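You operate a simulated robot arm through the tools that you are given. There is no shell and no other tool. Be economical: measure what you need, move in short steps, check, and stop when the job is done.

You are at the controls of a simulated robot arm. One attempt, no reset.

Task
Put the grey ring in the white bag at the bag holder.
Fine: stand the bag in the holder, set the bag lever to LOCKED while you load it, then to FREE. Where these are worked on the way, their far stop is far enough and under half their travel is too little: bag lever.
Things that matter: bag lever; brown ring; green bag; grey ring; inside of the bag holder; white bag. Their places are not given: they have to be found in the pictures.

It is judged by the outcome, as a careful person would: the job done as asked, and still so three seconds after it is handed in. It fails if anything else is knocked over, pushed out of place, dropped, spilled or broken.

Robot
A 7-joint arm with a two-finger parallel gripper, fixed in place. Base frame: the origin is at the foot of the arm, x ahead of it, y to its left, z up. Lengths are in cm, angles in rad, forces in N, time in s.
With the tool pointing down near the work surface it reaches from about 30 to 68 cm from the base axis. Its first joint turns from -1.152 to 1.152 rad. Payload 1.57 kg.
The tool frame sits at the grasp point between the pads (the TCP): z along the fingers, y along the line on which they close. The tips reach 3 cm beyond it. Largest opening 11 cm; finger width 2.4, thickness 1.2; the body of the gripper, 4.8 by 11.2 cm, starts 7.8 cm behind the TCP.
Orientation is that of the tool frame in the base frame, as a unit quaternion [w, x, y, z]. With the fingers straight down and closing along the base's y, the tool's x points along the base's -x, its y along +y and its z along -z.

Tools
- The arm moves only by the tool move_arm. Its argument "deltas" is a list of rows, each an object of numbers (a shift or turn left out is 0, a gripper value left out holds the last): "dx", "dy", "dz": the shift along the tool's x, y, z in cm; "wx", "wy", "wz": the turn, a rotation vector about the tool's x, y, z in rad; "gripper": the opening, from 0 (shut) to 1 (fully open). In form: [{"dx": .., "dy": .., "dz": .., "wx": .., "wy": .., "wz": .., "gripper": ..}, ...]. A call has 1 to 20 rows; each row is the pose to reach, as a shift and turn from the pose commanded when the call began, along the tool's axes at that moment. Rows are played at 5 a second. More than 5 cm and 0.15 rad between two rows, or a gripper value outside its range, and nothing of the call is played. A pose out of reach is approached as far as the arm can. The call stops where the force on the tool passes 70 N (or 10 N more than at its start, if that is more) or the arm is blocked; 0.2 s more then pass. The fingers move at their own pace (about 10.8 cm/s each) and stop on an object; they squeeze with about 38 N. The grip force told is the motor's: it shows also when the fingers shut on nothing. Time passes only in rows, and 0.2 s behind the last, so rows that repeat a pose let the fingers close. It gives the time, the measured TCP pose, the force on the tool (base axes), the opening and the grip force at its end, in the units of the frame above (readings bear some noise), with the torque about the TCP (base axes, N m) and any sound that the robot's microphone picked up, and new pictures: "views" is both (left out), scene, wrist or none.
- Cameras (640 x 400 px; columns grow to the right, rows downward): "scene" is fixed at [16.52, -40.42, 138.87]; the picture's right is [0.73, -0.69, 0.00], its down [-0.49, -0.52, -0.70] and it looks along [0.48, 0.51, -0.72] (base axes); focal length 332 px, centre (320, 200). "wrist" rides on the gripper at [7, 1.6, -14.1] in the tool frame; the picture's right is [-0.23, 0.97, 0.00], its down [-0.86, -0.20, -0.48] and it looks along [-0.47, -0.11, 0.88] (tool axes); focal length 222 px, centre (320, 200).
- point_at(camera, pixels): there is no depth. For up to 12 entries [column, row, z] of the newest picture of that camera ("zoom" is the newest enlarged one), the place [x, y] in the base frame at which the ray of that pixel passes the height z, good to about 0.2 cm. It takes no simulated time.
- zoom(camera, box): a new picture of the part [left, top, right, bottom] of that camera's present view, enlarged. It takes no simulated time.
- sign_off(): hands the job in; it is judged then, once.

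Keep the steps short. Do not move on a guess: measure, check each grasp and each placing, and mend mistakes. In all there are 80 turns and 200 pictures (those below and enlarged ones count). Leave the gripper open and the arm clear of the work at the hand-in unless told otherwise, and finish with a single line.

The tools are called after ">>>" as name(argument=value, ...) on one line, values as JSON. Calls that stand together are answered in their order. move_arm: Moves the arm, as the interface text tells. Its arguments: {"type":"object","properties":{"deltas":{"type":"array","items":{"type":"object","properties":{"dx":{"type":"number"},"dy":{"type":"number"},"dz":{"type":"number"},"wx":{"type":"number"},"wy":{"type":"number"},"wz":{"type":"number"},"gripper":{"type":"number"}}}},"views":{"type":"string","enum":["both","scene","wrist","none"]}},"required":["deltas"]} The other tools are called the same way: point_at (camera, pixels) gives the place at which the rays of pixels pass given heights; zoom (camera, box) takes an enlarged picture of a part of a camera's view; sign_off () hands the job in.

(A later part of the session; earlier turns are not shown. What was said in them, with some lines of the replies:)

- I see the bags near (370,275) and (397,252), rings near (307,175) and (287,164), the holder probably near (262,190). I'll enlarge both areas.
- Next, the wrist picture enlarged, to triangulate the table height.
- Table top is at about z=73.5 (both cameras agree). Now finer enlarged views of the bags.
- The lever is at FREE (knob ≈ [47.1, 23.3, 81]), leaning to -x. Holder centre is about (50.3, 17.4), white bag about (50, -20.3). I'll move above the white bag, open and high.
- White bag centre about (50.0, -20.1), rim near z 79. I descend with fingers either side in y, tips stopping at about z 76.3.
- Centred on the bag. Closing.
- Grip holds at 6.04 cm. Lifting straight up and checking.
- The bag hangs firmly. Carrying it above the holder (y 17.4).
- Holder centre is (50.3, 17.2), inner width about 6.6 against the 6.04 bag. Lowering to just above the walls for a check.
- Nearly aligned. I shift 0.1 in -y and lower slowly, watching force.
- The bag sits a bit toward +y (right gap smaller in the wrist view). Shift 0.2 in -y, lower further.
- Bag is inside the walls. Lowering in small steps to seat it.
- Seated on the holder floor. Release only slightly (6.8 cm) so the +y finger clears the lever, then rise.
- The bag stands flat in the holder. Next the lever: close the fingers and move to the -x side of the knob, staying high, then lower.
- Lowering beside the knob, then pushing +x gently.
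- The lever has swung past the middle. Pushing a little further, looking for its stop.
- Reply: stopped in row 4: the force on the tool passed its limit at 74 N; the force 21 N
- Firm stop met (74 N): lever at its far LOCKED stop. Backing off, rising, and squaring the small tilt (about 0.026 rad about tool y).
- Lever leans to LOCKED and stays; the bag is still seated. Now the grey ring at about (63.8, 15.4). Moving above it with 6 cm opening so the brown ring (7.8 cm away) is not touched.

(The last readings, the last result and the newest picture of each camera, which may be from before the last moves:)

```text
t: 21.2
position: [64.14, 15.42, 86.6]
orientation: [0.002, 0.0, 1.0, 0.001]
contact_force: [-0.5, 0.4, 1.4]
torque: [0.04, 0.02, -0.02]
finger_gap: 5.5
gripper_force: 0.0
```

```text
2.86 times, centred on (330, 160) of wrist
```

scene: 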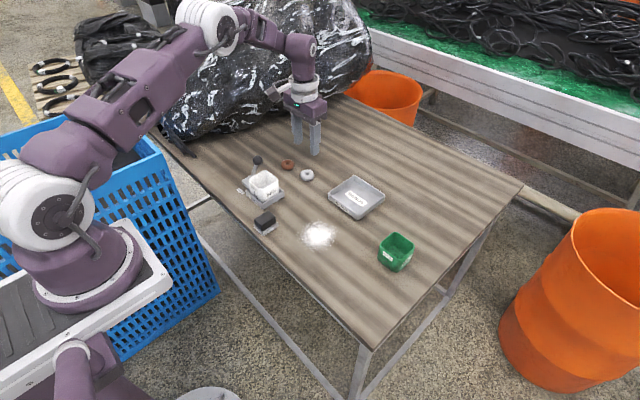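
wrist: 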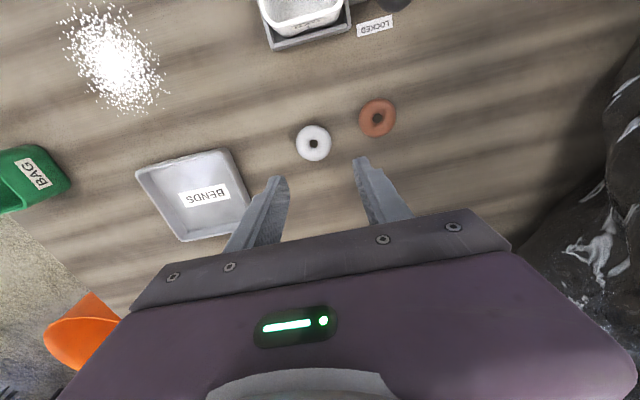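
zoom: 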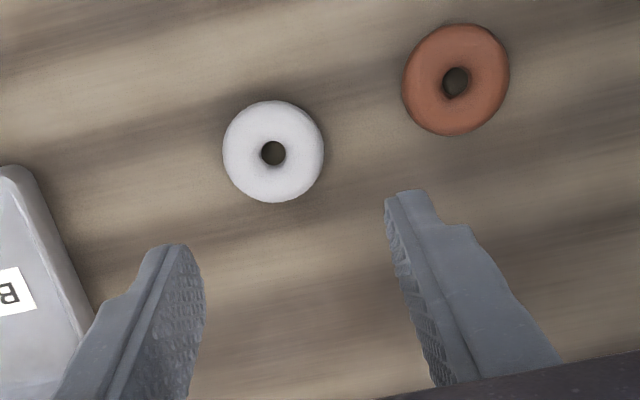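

>>> point_at(camera="zoom", pixels=[[273, 152, 74], [222, 158, 74], [324, 146, 74], [262, 101, 74], [280, 203, 74], [456, 80, 74], [405, 87, 74]])

>>> point_at(camera="scene", pixels=[[307, 175, 74], [287.2, 164.5, 74]])

>>> zoom(camera="scene", box=[280, 150, 330, 200])

```text
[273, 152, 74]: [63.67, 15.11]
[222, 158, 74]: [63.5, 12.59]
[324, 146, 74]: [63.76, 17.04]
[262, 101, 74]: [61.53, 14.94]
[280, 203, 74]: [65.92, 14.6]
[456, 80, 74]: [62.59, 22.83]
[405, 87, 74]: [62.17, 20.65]
```

```text
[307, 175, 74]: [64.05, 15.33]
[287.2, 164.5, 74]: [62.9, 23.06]
```

```text
8.00 times, centred on (305, 175) of scene
```

zoom: 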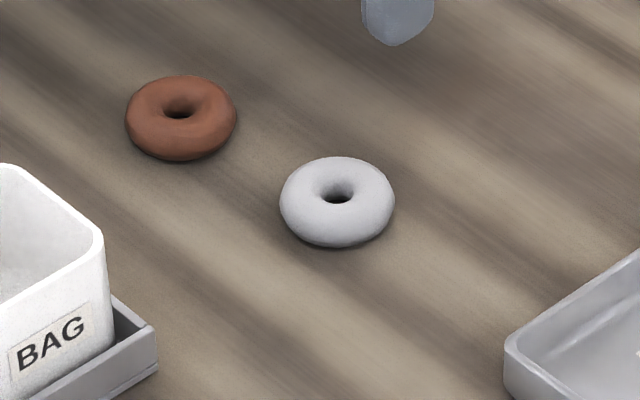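

The ring is about 4.3 cm across, centre ≈ (63.75, 15.1). Widen slightly to 6.4 cm, centre and descend part way.

>>> move_arm(deltas=[{"dx": 0.2, "dy": -0.3, "dz": 2, "gripper": 0.58}, {"dx": 0.2, "dy": -0.3, "dz": 5}, {"dx": 0.2, "dy": -0.3, "dz": 7}, {"dx": 0.2, "dy": -0.3, "dz": 7}], views="none")

>>> zoom(camera="wrist", box=[220, 100, 420, 230])

>>> zoom(camera="scene", box=[270, 140, 330, 200])

```text
t: 22.2
position: [63.81, 15.05, 79.76]
orientation: [0.003, 0.0, 1.0, 0.002]
contact_force: [-0.6, 0.8, -0.9]
torque: [-0.01, 0.01, -0.03]
finger_gap: 6.37
gripper_force: 0.1
```

```text
3.08 times, centred on (320, 165) of wrist
```

zoom: 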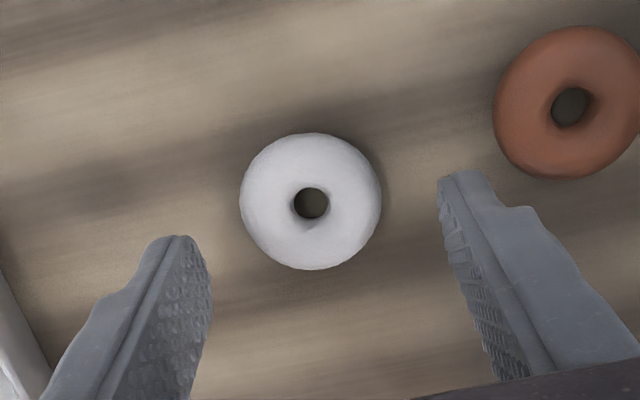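

```text
6.67 times, centred on (300, 170) of scene
```

zoom: 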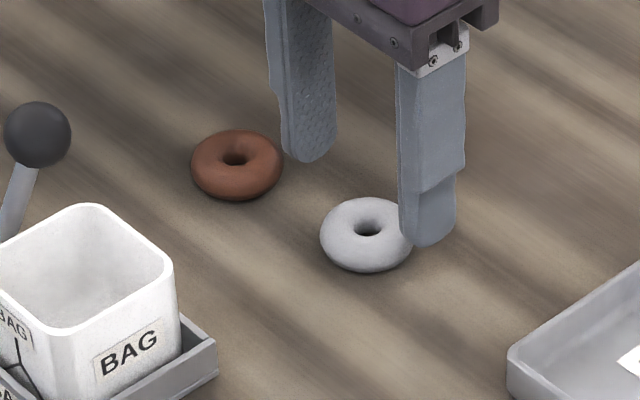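

>>> point_at(camera="wrist", pixels=[[317, 166.2, 74.2], [293.8, 170.5, 74.2], [340, 162, 74.2], [313.5, 143.5, 74.2], [321, 187.5, 74.2], [376.5, 165, 74.5]])

```text
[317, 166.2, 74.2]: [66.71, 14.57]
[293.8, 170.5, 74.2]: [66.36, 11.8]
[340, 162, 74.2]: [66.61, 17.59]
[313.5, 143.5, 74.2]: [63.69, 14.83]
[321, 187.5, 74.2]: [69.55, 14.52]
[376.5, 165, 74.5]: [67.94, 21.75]
```

That used the stale wrist frame; taking it from a fresh enlarged one.

>>> zoom(camera="wrist", box=[220, 100, 420, 230])

>>> point_at(camera="zoom", pixels=[[311, 203, 74.2], [240, 208, 74.2], [381, 196, 74.2], [300, 134, 74.2], [318, 270, 74.2], [494, 105, 74.2]])

```text
3.08 times, centred on (320, 165) of wrist
```

zoom: 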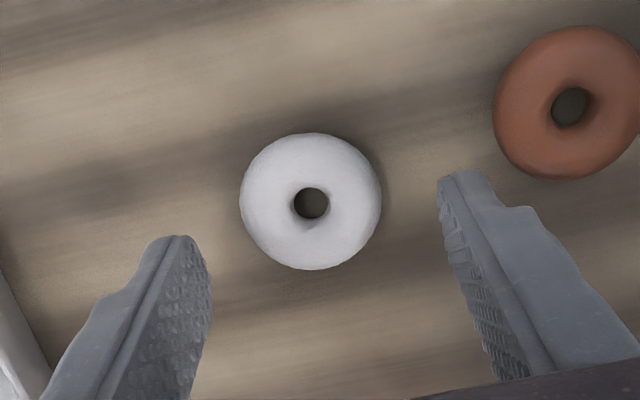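

```text
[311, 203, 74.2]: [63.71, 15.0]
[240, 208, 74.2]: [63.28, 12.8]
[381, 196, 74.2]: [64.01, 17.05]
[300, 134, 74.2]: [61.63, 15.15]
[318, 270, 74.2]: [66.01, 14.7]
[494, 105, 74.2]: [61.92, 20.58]
```

Well centred. Descending to TCP 77.1 and closing on the ring.

>>> move_arm(deltas=[{"dz": 1.5}, {"dz": 2.6}, {"dz": 2.6}, {"dz": 2.6, "gripper": 0.4}, {"dz": 2.6, "gripper": 0.3}, {"dz": 2.6, "gripper": 0.3}, {"dz": 2.6, "gripper": 0.3}], views="none")

>>> zoom(camera="scene", box=[270, 140, 330, 200])

```text
t: 23.8
position: [63.89, 15.22, 77.21]
orientation: [0.002, 0.0, 1.0, 0.001]
contact_force: [-0.5, -0.8, -0.1]
torque: [0.0, -0.01, 0.01]
finger_gap: 3.76
gripper_force: 38.0
```

```text
6.67 times, centred on (300, 170) of scene
```

zoom: 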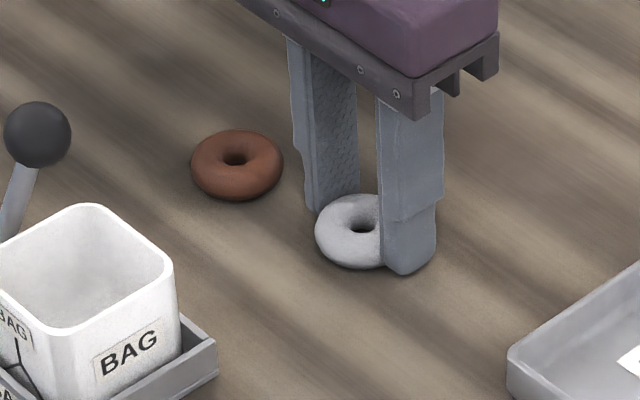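

The gap reads 3.76, a bit smaller than I measured. I'll lift a little and inspect how it's held.

>>> move_arm(deltas=[{"dz": -0.5}, {"dz": -1.5}, {"dz": -3}, {"dz": -3}], views="none")

>>> zoom(camera="scene", box=[270, 140, 330, 200])

>>> zoom(camera="wrist", box=[240, 110, 400, 230])

```text
t: 24.8
position: [63.97, 15.09, 80.16]
orientation: [0.001, -0.001, 1.0, 0.001]
contact_force: [-0.8, -0.2, -1.0]
torque: [0.0, -0.02, 0.03]
finger_gap: 3.75
gripper_force: 38.0
```

```text
6.67 times, centred on (300, 170) of scene
```

zoom: 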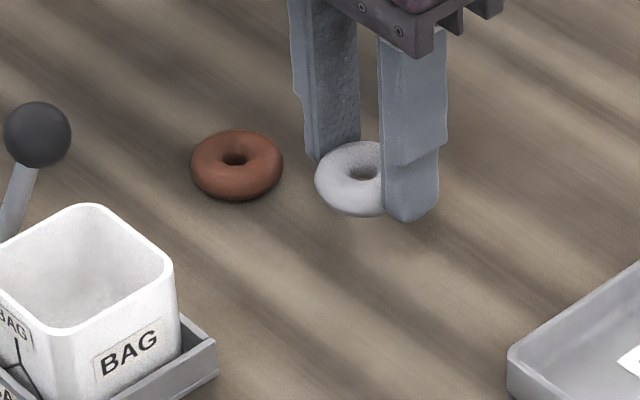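

```text
3.33 times, centred on (320, 170) of wrist
```

zoom: 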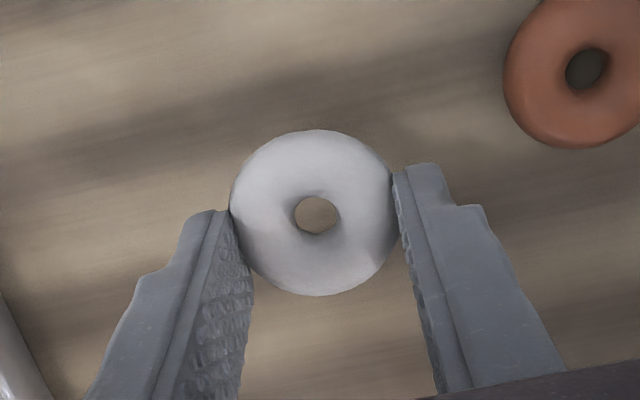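

>>> point_at(camera="zoom", pixels=[[315, 213, 77.2], [309, 130, 77.2], [323, 296, 77.2], [229, 215, 77.2], [397, 200, 77.2]])

>>> point_at(camera="scene", pixels=[[306, 167, 77.2], [310, 173, 77]])

```text
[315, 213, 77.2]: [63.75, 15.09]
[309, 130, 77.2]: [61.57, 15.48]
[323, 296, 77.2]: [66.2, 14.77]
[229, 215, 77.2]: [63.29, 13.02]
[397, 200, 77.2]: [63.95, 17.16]
```

```text
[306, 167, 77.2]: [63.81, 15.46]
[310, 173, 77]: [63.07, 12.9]
```

The ring is held level and centred. Raising and moving above the bag.

>>> move_arm(deltas=[{"dz": -4}, {"dz": -8}, {"dx": 2, "dy": 0.3, "dz": -11}, {"dx": 6, "dy": 1, "dz": -12}, {"dx": 10, "dy": 1.5, "dz": -12}, {"dx": 13.7, "dy": 2, "dz": -12}, {"dx": 13.7, "dy": 2, "dz": -12}])

>>> zoom(camera="scene", box=[225, 120, 315, 220])

>>> zoom(camera="wrist", box=[240, 90, 400, 220])

```text
t: 26.4
position: [50.06, 16.97, 92.12]
orientation: [0.002, 0.0, 1.0, 0.001]
contact_force: [-0.1, 0.4, -0.6]
torque: [-0.02, 0.0, 0.02]
finger_gap: 3.77
gripper_force: 38.3
```

scene: 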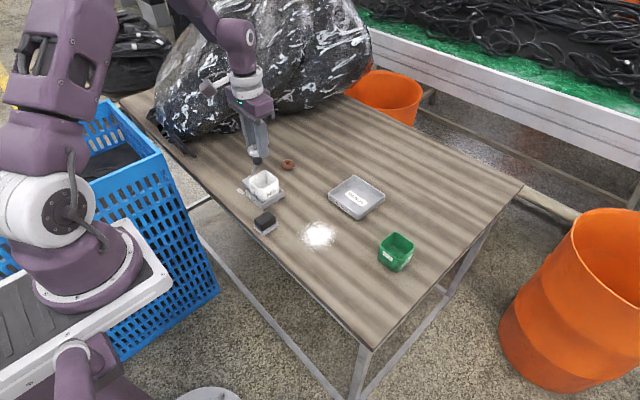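
wrist: 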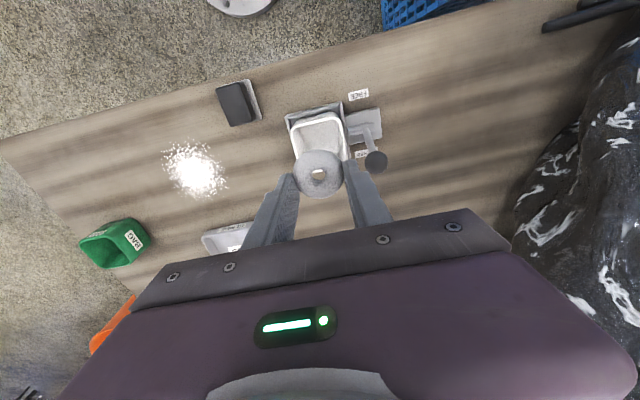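

```text
4.00 times, centred on (270, 170) of scene
```

zoom: 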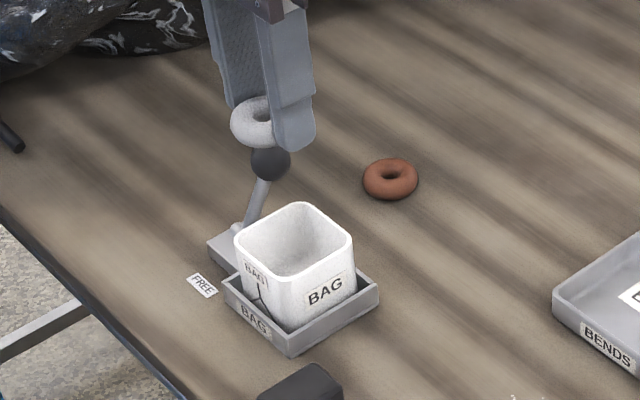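

```text
3.08 times, centred on (320, 155) of wrist
```

zoom: 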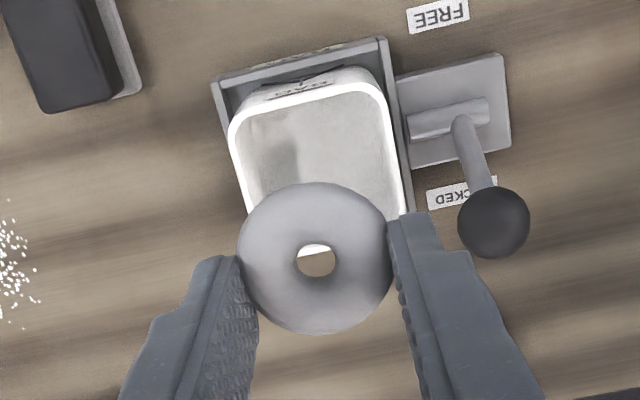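

>>> point_at(camera="scene", pixels=[[248.75, 179.7, 79.7], [278.25, 179.5, 79.7], [264.5, 170.6, 79.7], [261.5, 191, 79.7]])

>>> point_at(camera="zoom", pixels=[[238, 165, 79.7], [396, 130, 79.7], [305, 88, 79.7], [493, 222, 81], [317, 262, 89.3], [239, 262, 89.3], [393, 246, 89.3]])

```text
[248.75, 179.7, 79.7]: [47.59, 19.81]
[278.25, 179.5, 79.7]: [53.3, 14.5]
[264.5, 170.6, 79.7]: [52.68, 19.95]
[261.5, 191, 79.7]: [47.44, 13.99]
```

```text
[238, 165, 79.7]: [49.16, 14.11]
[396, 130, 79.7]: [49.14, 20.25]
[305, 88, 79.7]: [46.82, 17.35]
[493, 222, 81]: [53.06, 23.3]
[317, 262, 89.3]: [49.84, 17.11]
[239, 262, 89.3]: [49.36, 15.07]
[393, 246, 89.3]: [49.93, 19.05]
```

Ring is over the bag's centre (≈50.1, 17.1). Lowering so the fingertips stop just above the rim.

>>> move_arm(deltas=[{"dx": -0.1, "dz": 4}, {"dx": -0.1, "dz": 7}, {"dx": -0.1, "dz": 8.7}, {"dx": -0.1, "dz": 8.7}], views="none")

>>> zoom(camera="scene", box=[235, 145, 295, 205])

>>> zoom(camera="wrist", box=[240, 110, 400, 230])

```text
t: 27.4
position: [50.33, 17.02, 83.34]
orientation: [0.002, 0.0, 1.0, 0.0]
contact_force: [0.0, -0.1, 0.1]
torque: [-0.04, -0.03, -0.01]
finger_gap: 3.78
gripper_force: 37.7
```

```text
6.67 times, centred on (265, 175) of scene
```

zoom: 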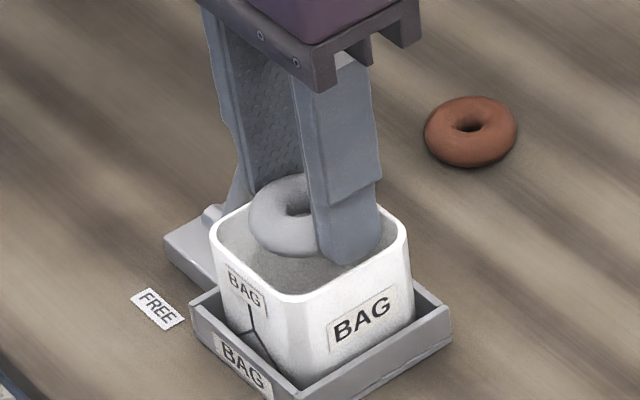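

```text
3.33 times, centred on (320, 170) of wrist
```

zoom: 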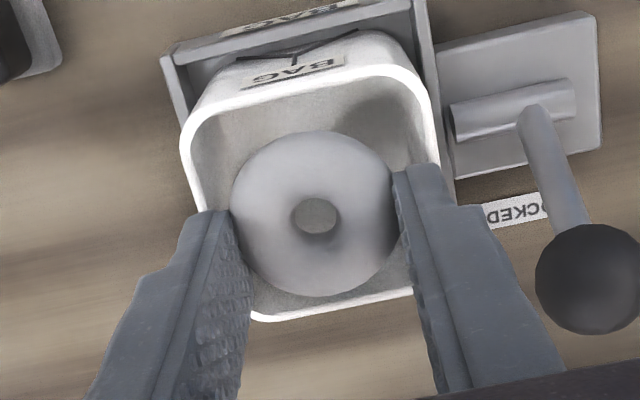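

Ring is centred above the opening and the tips are just above the rim. Lower 0.3 more, then release.

>>> move_arm(deltas=[{"dz": 0.15}, {"dz": 0.3}, {"dz": 0.3}], views="none")

```text
t: 28.2
position: [50.47, 16.95, 83.13]
orientation: [0.003, 0.0, 1.0, 0.001]
contact_force: [-0.2, 0.2, 0.6]
torque: [0.0, 0.01, 0.01]
finger_gap: 3.79
gripper_force: 38.3
```

>>> move_arm(deltas=[{"gripper": 0.5}, {"gripper": 0.5}, {"gripper": 0.5}, {"dz": -3}, {"dz": -7}, {"dz": -10}, {"dz": -10}])

>>> zoom(camera="scene", box=[235, 145, 295, 205])

>>> zoom(camera="wrist", box=[260, 90, 420, 210])

```text
t: 29.8
position: [50.54, 16.94, 93.12]
orientation: [0.002, 0.0, 1.0, 0.001]
contact_force: [0.0, -0.6, 0.2]
torque: [0.01, 0.02, 0.0]
finger_gap: 5.5
gripper_force: 0.0
```

scene: 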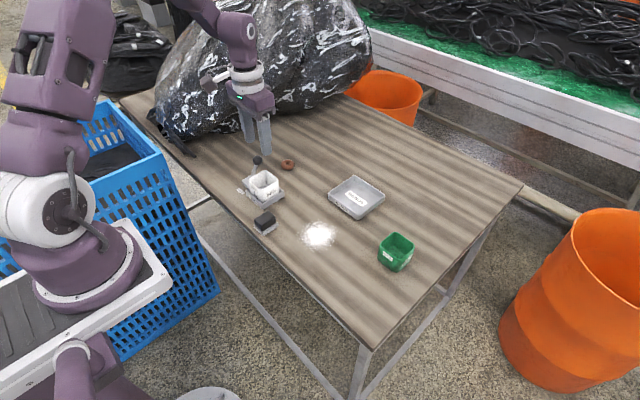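
wrist: 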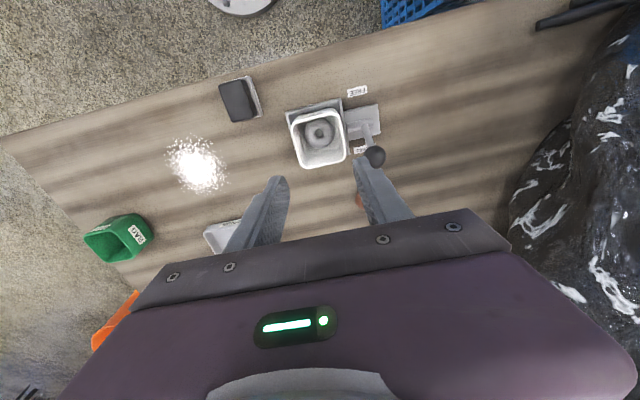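

```text
6.67 times, centred on (265, 175) of scene
```

zoom: 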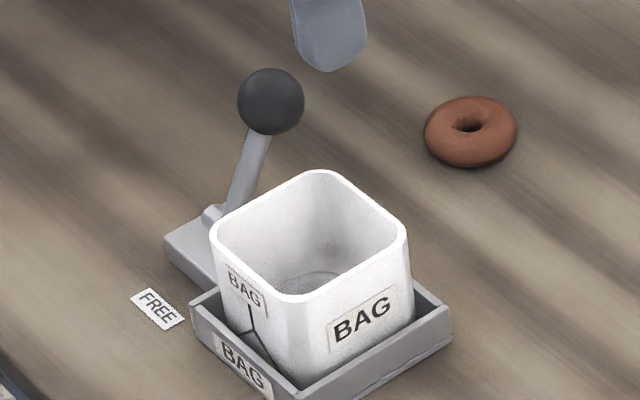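

```text
3.33 times, centred on (340, 150) of wrist
```

zoom: 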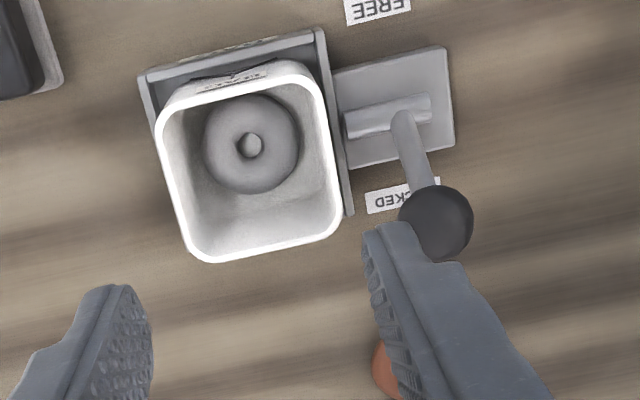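

The ring lies flat in the bag. Now the lever to FREE: close fingers, go to the +x side of the knob, lower.

>>> move_arm(deltas=[{"dx": -2.5, "dy": 2.2, "gripper": 0}, {"dx": -5, "dy": 4.5}, {"dx": -6.7, "dy": 6.6}, {"dx": -6.7, "dy": 6.6, "dz": 4}, {"dx": -6.7, "dy": 6.6, "dz": 8}, {"dx": -6.7, "dy": 6.6, "dz": 8}], views="none")

>>> zoom(camera="scene", box=[230, 125, 310, 205])

```text
t: 31.2
position: [57.14, 23.27, 85.26]
orientation: [0.002, 0.001, 1.0, 0.001]
contact_force: [-0.4, 0.1, 1.1]
torque: [0.0, 0.0, -0.02]
finger_gap: 0.0
gripper_force: 21.7
```

```text
5.00 times, centred on (270, 165) of scene
```

zoom: 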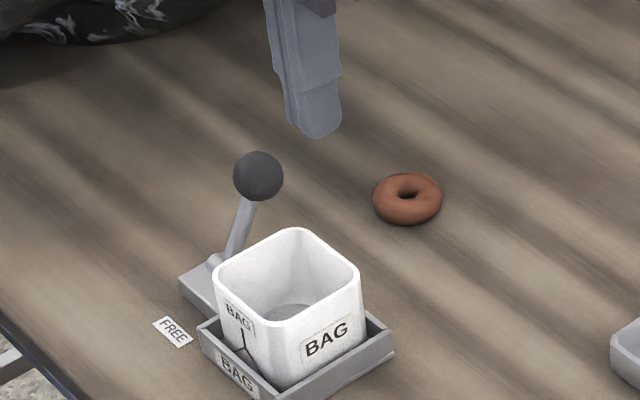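

Lowering beside the knob and pushing toward -x.

>>> move_arm(deltas=[{"dz": 3.3}, {"dz": 3.3}, {"dx": 1, "dz": 3.3}, {"dx": 2, "dz": 3.3}, {"dx": 3, "dz": 3.3}, {"dx": 3.8, "dz": 3.3}, {"dx": 4.6, "dz": 3.3}, {"dx": 5.4, "dz": 3.3}, {"dx": 6.2, "dz": 3.3}, {"dx": 6.8, "dz": 3.3}, {"dx": 7.3, "dz": 3.3}], views="none")

>>> zoom(camera="scene", box=[220, 130, 300, 210])

```text
t: 33.6
position: [49.98, 23.79, 81.87]
orientation: [0.005, 0.0, 1.0, 0.002]
contact_force: [14.5, 2.0, 1.0]
torque: [0.08, -0.45, 0.04]
finger_gap: 0.0
gripper_force: 21.0
```

```text
5.00 times, centred on (260, 170) of scene
```

zoom: 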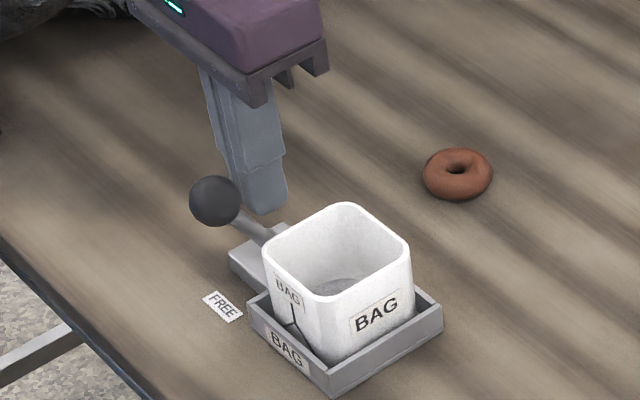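

Force rising (14.5 N), near the stop. A touch more to confirm it.

>>> move_arm(deltas=[{"dx": 0.2}, {"dx": 0.4}, {"dx": 0.6}], views="none")

```text
t: 34.4
position: [49.7, 23.84, 82.13]
orientation: [0.01, 0.001, 1.0, 0.004]
contact_force: [52.1, 2.0, -2.4]
torque: [0.09, -1.61, 0.22]
finger_gap: 0.0
gripper_force: 21.7
```

Firm stop at FREE. Backing off in +x, rising, opening the gripper clear.

>>> move_arm(deltas=[{"dx": -1}, {"dx": -3}, {"dx": -3, "dz": -4}, {"dx": -3, "dz": -8}, {"dx": -3, "dz": -12}, {"dx": -3, "dz": -16, "gripper": 1}, {"dx": -1, "dy": -4, "dz": -17}, {"dx": 2, "dy": -8, "dz": -17}, {"dx": 5, "dy": -12, "dz": -17}, {"dx": 8, "dy": -16, "dz": -17}, {"dx": 8, "dy": -16, "dz": -17}])

>>> zoom(camera="scene", box=[220, 130, 300, 210])

>>> zoom(camera="wrist", box=[320, 100, 480, 220])

```text
t: 36.8
position: [41.22, 7.94, 98.54]
orientation: [0.003, 0.0, 1.0, 0.001]
contact_force: [-0.7, -0.7, 0.4]
torque: [-0.03, 0.02, 0.01]
finger_gap: 10.99
gripper_force: 0.0
```

scene: 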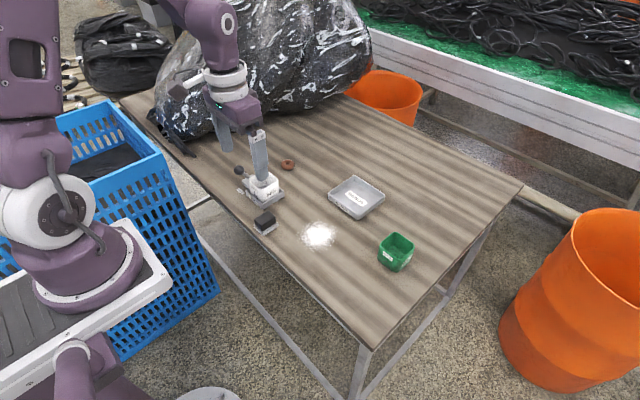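
wrist: 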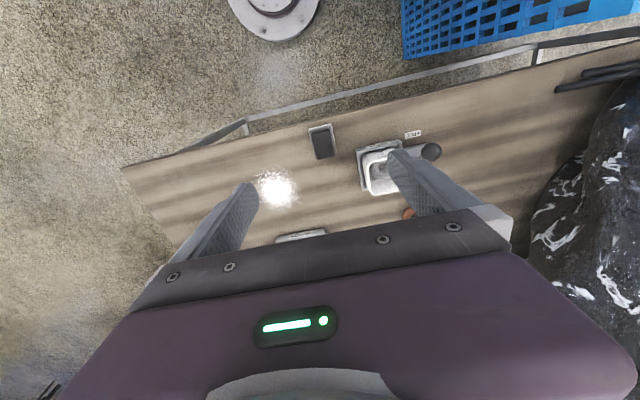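

```text
5.00 times, centred on (260, 170) of scene
```

zoom: 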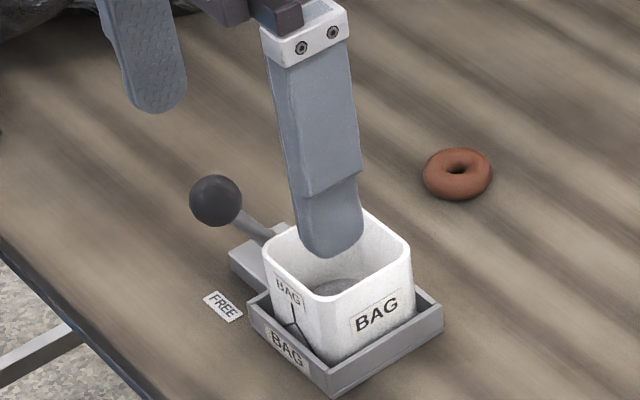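

```text
3.33 times, centred on (400, 160) of wrist
```

zoom: 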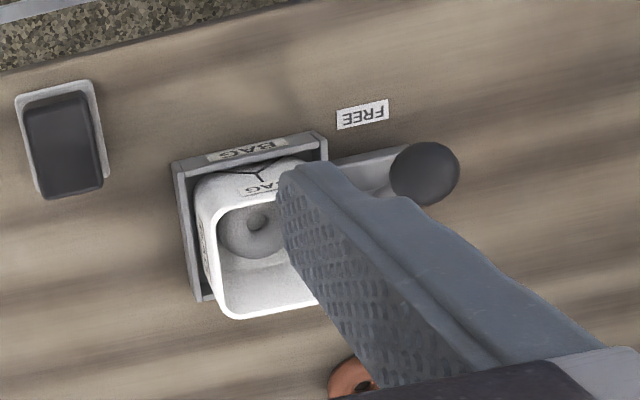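

Lever rests at FREE, ring is in the standing white bag, everything else is in place, and the arm is clear and open. Handing in.

>>> sign_off()

```text
The job is handed in.
```

The grey ring is in the white bag, which stands in the bag holder; the lever was at LOCKED for loading and is now back at FREE, and nothing else was moved.
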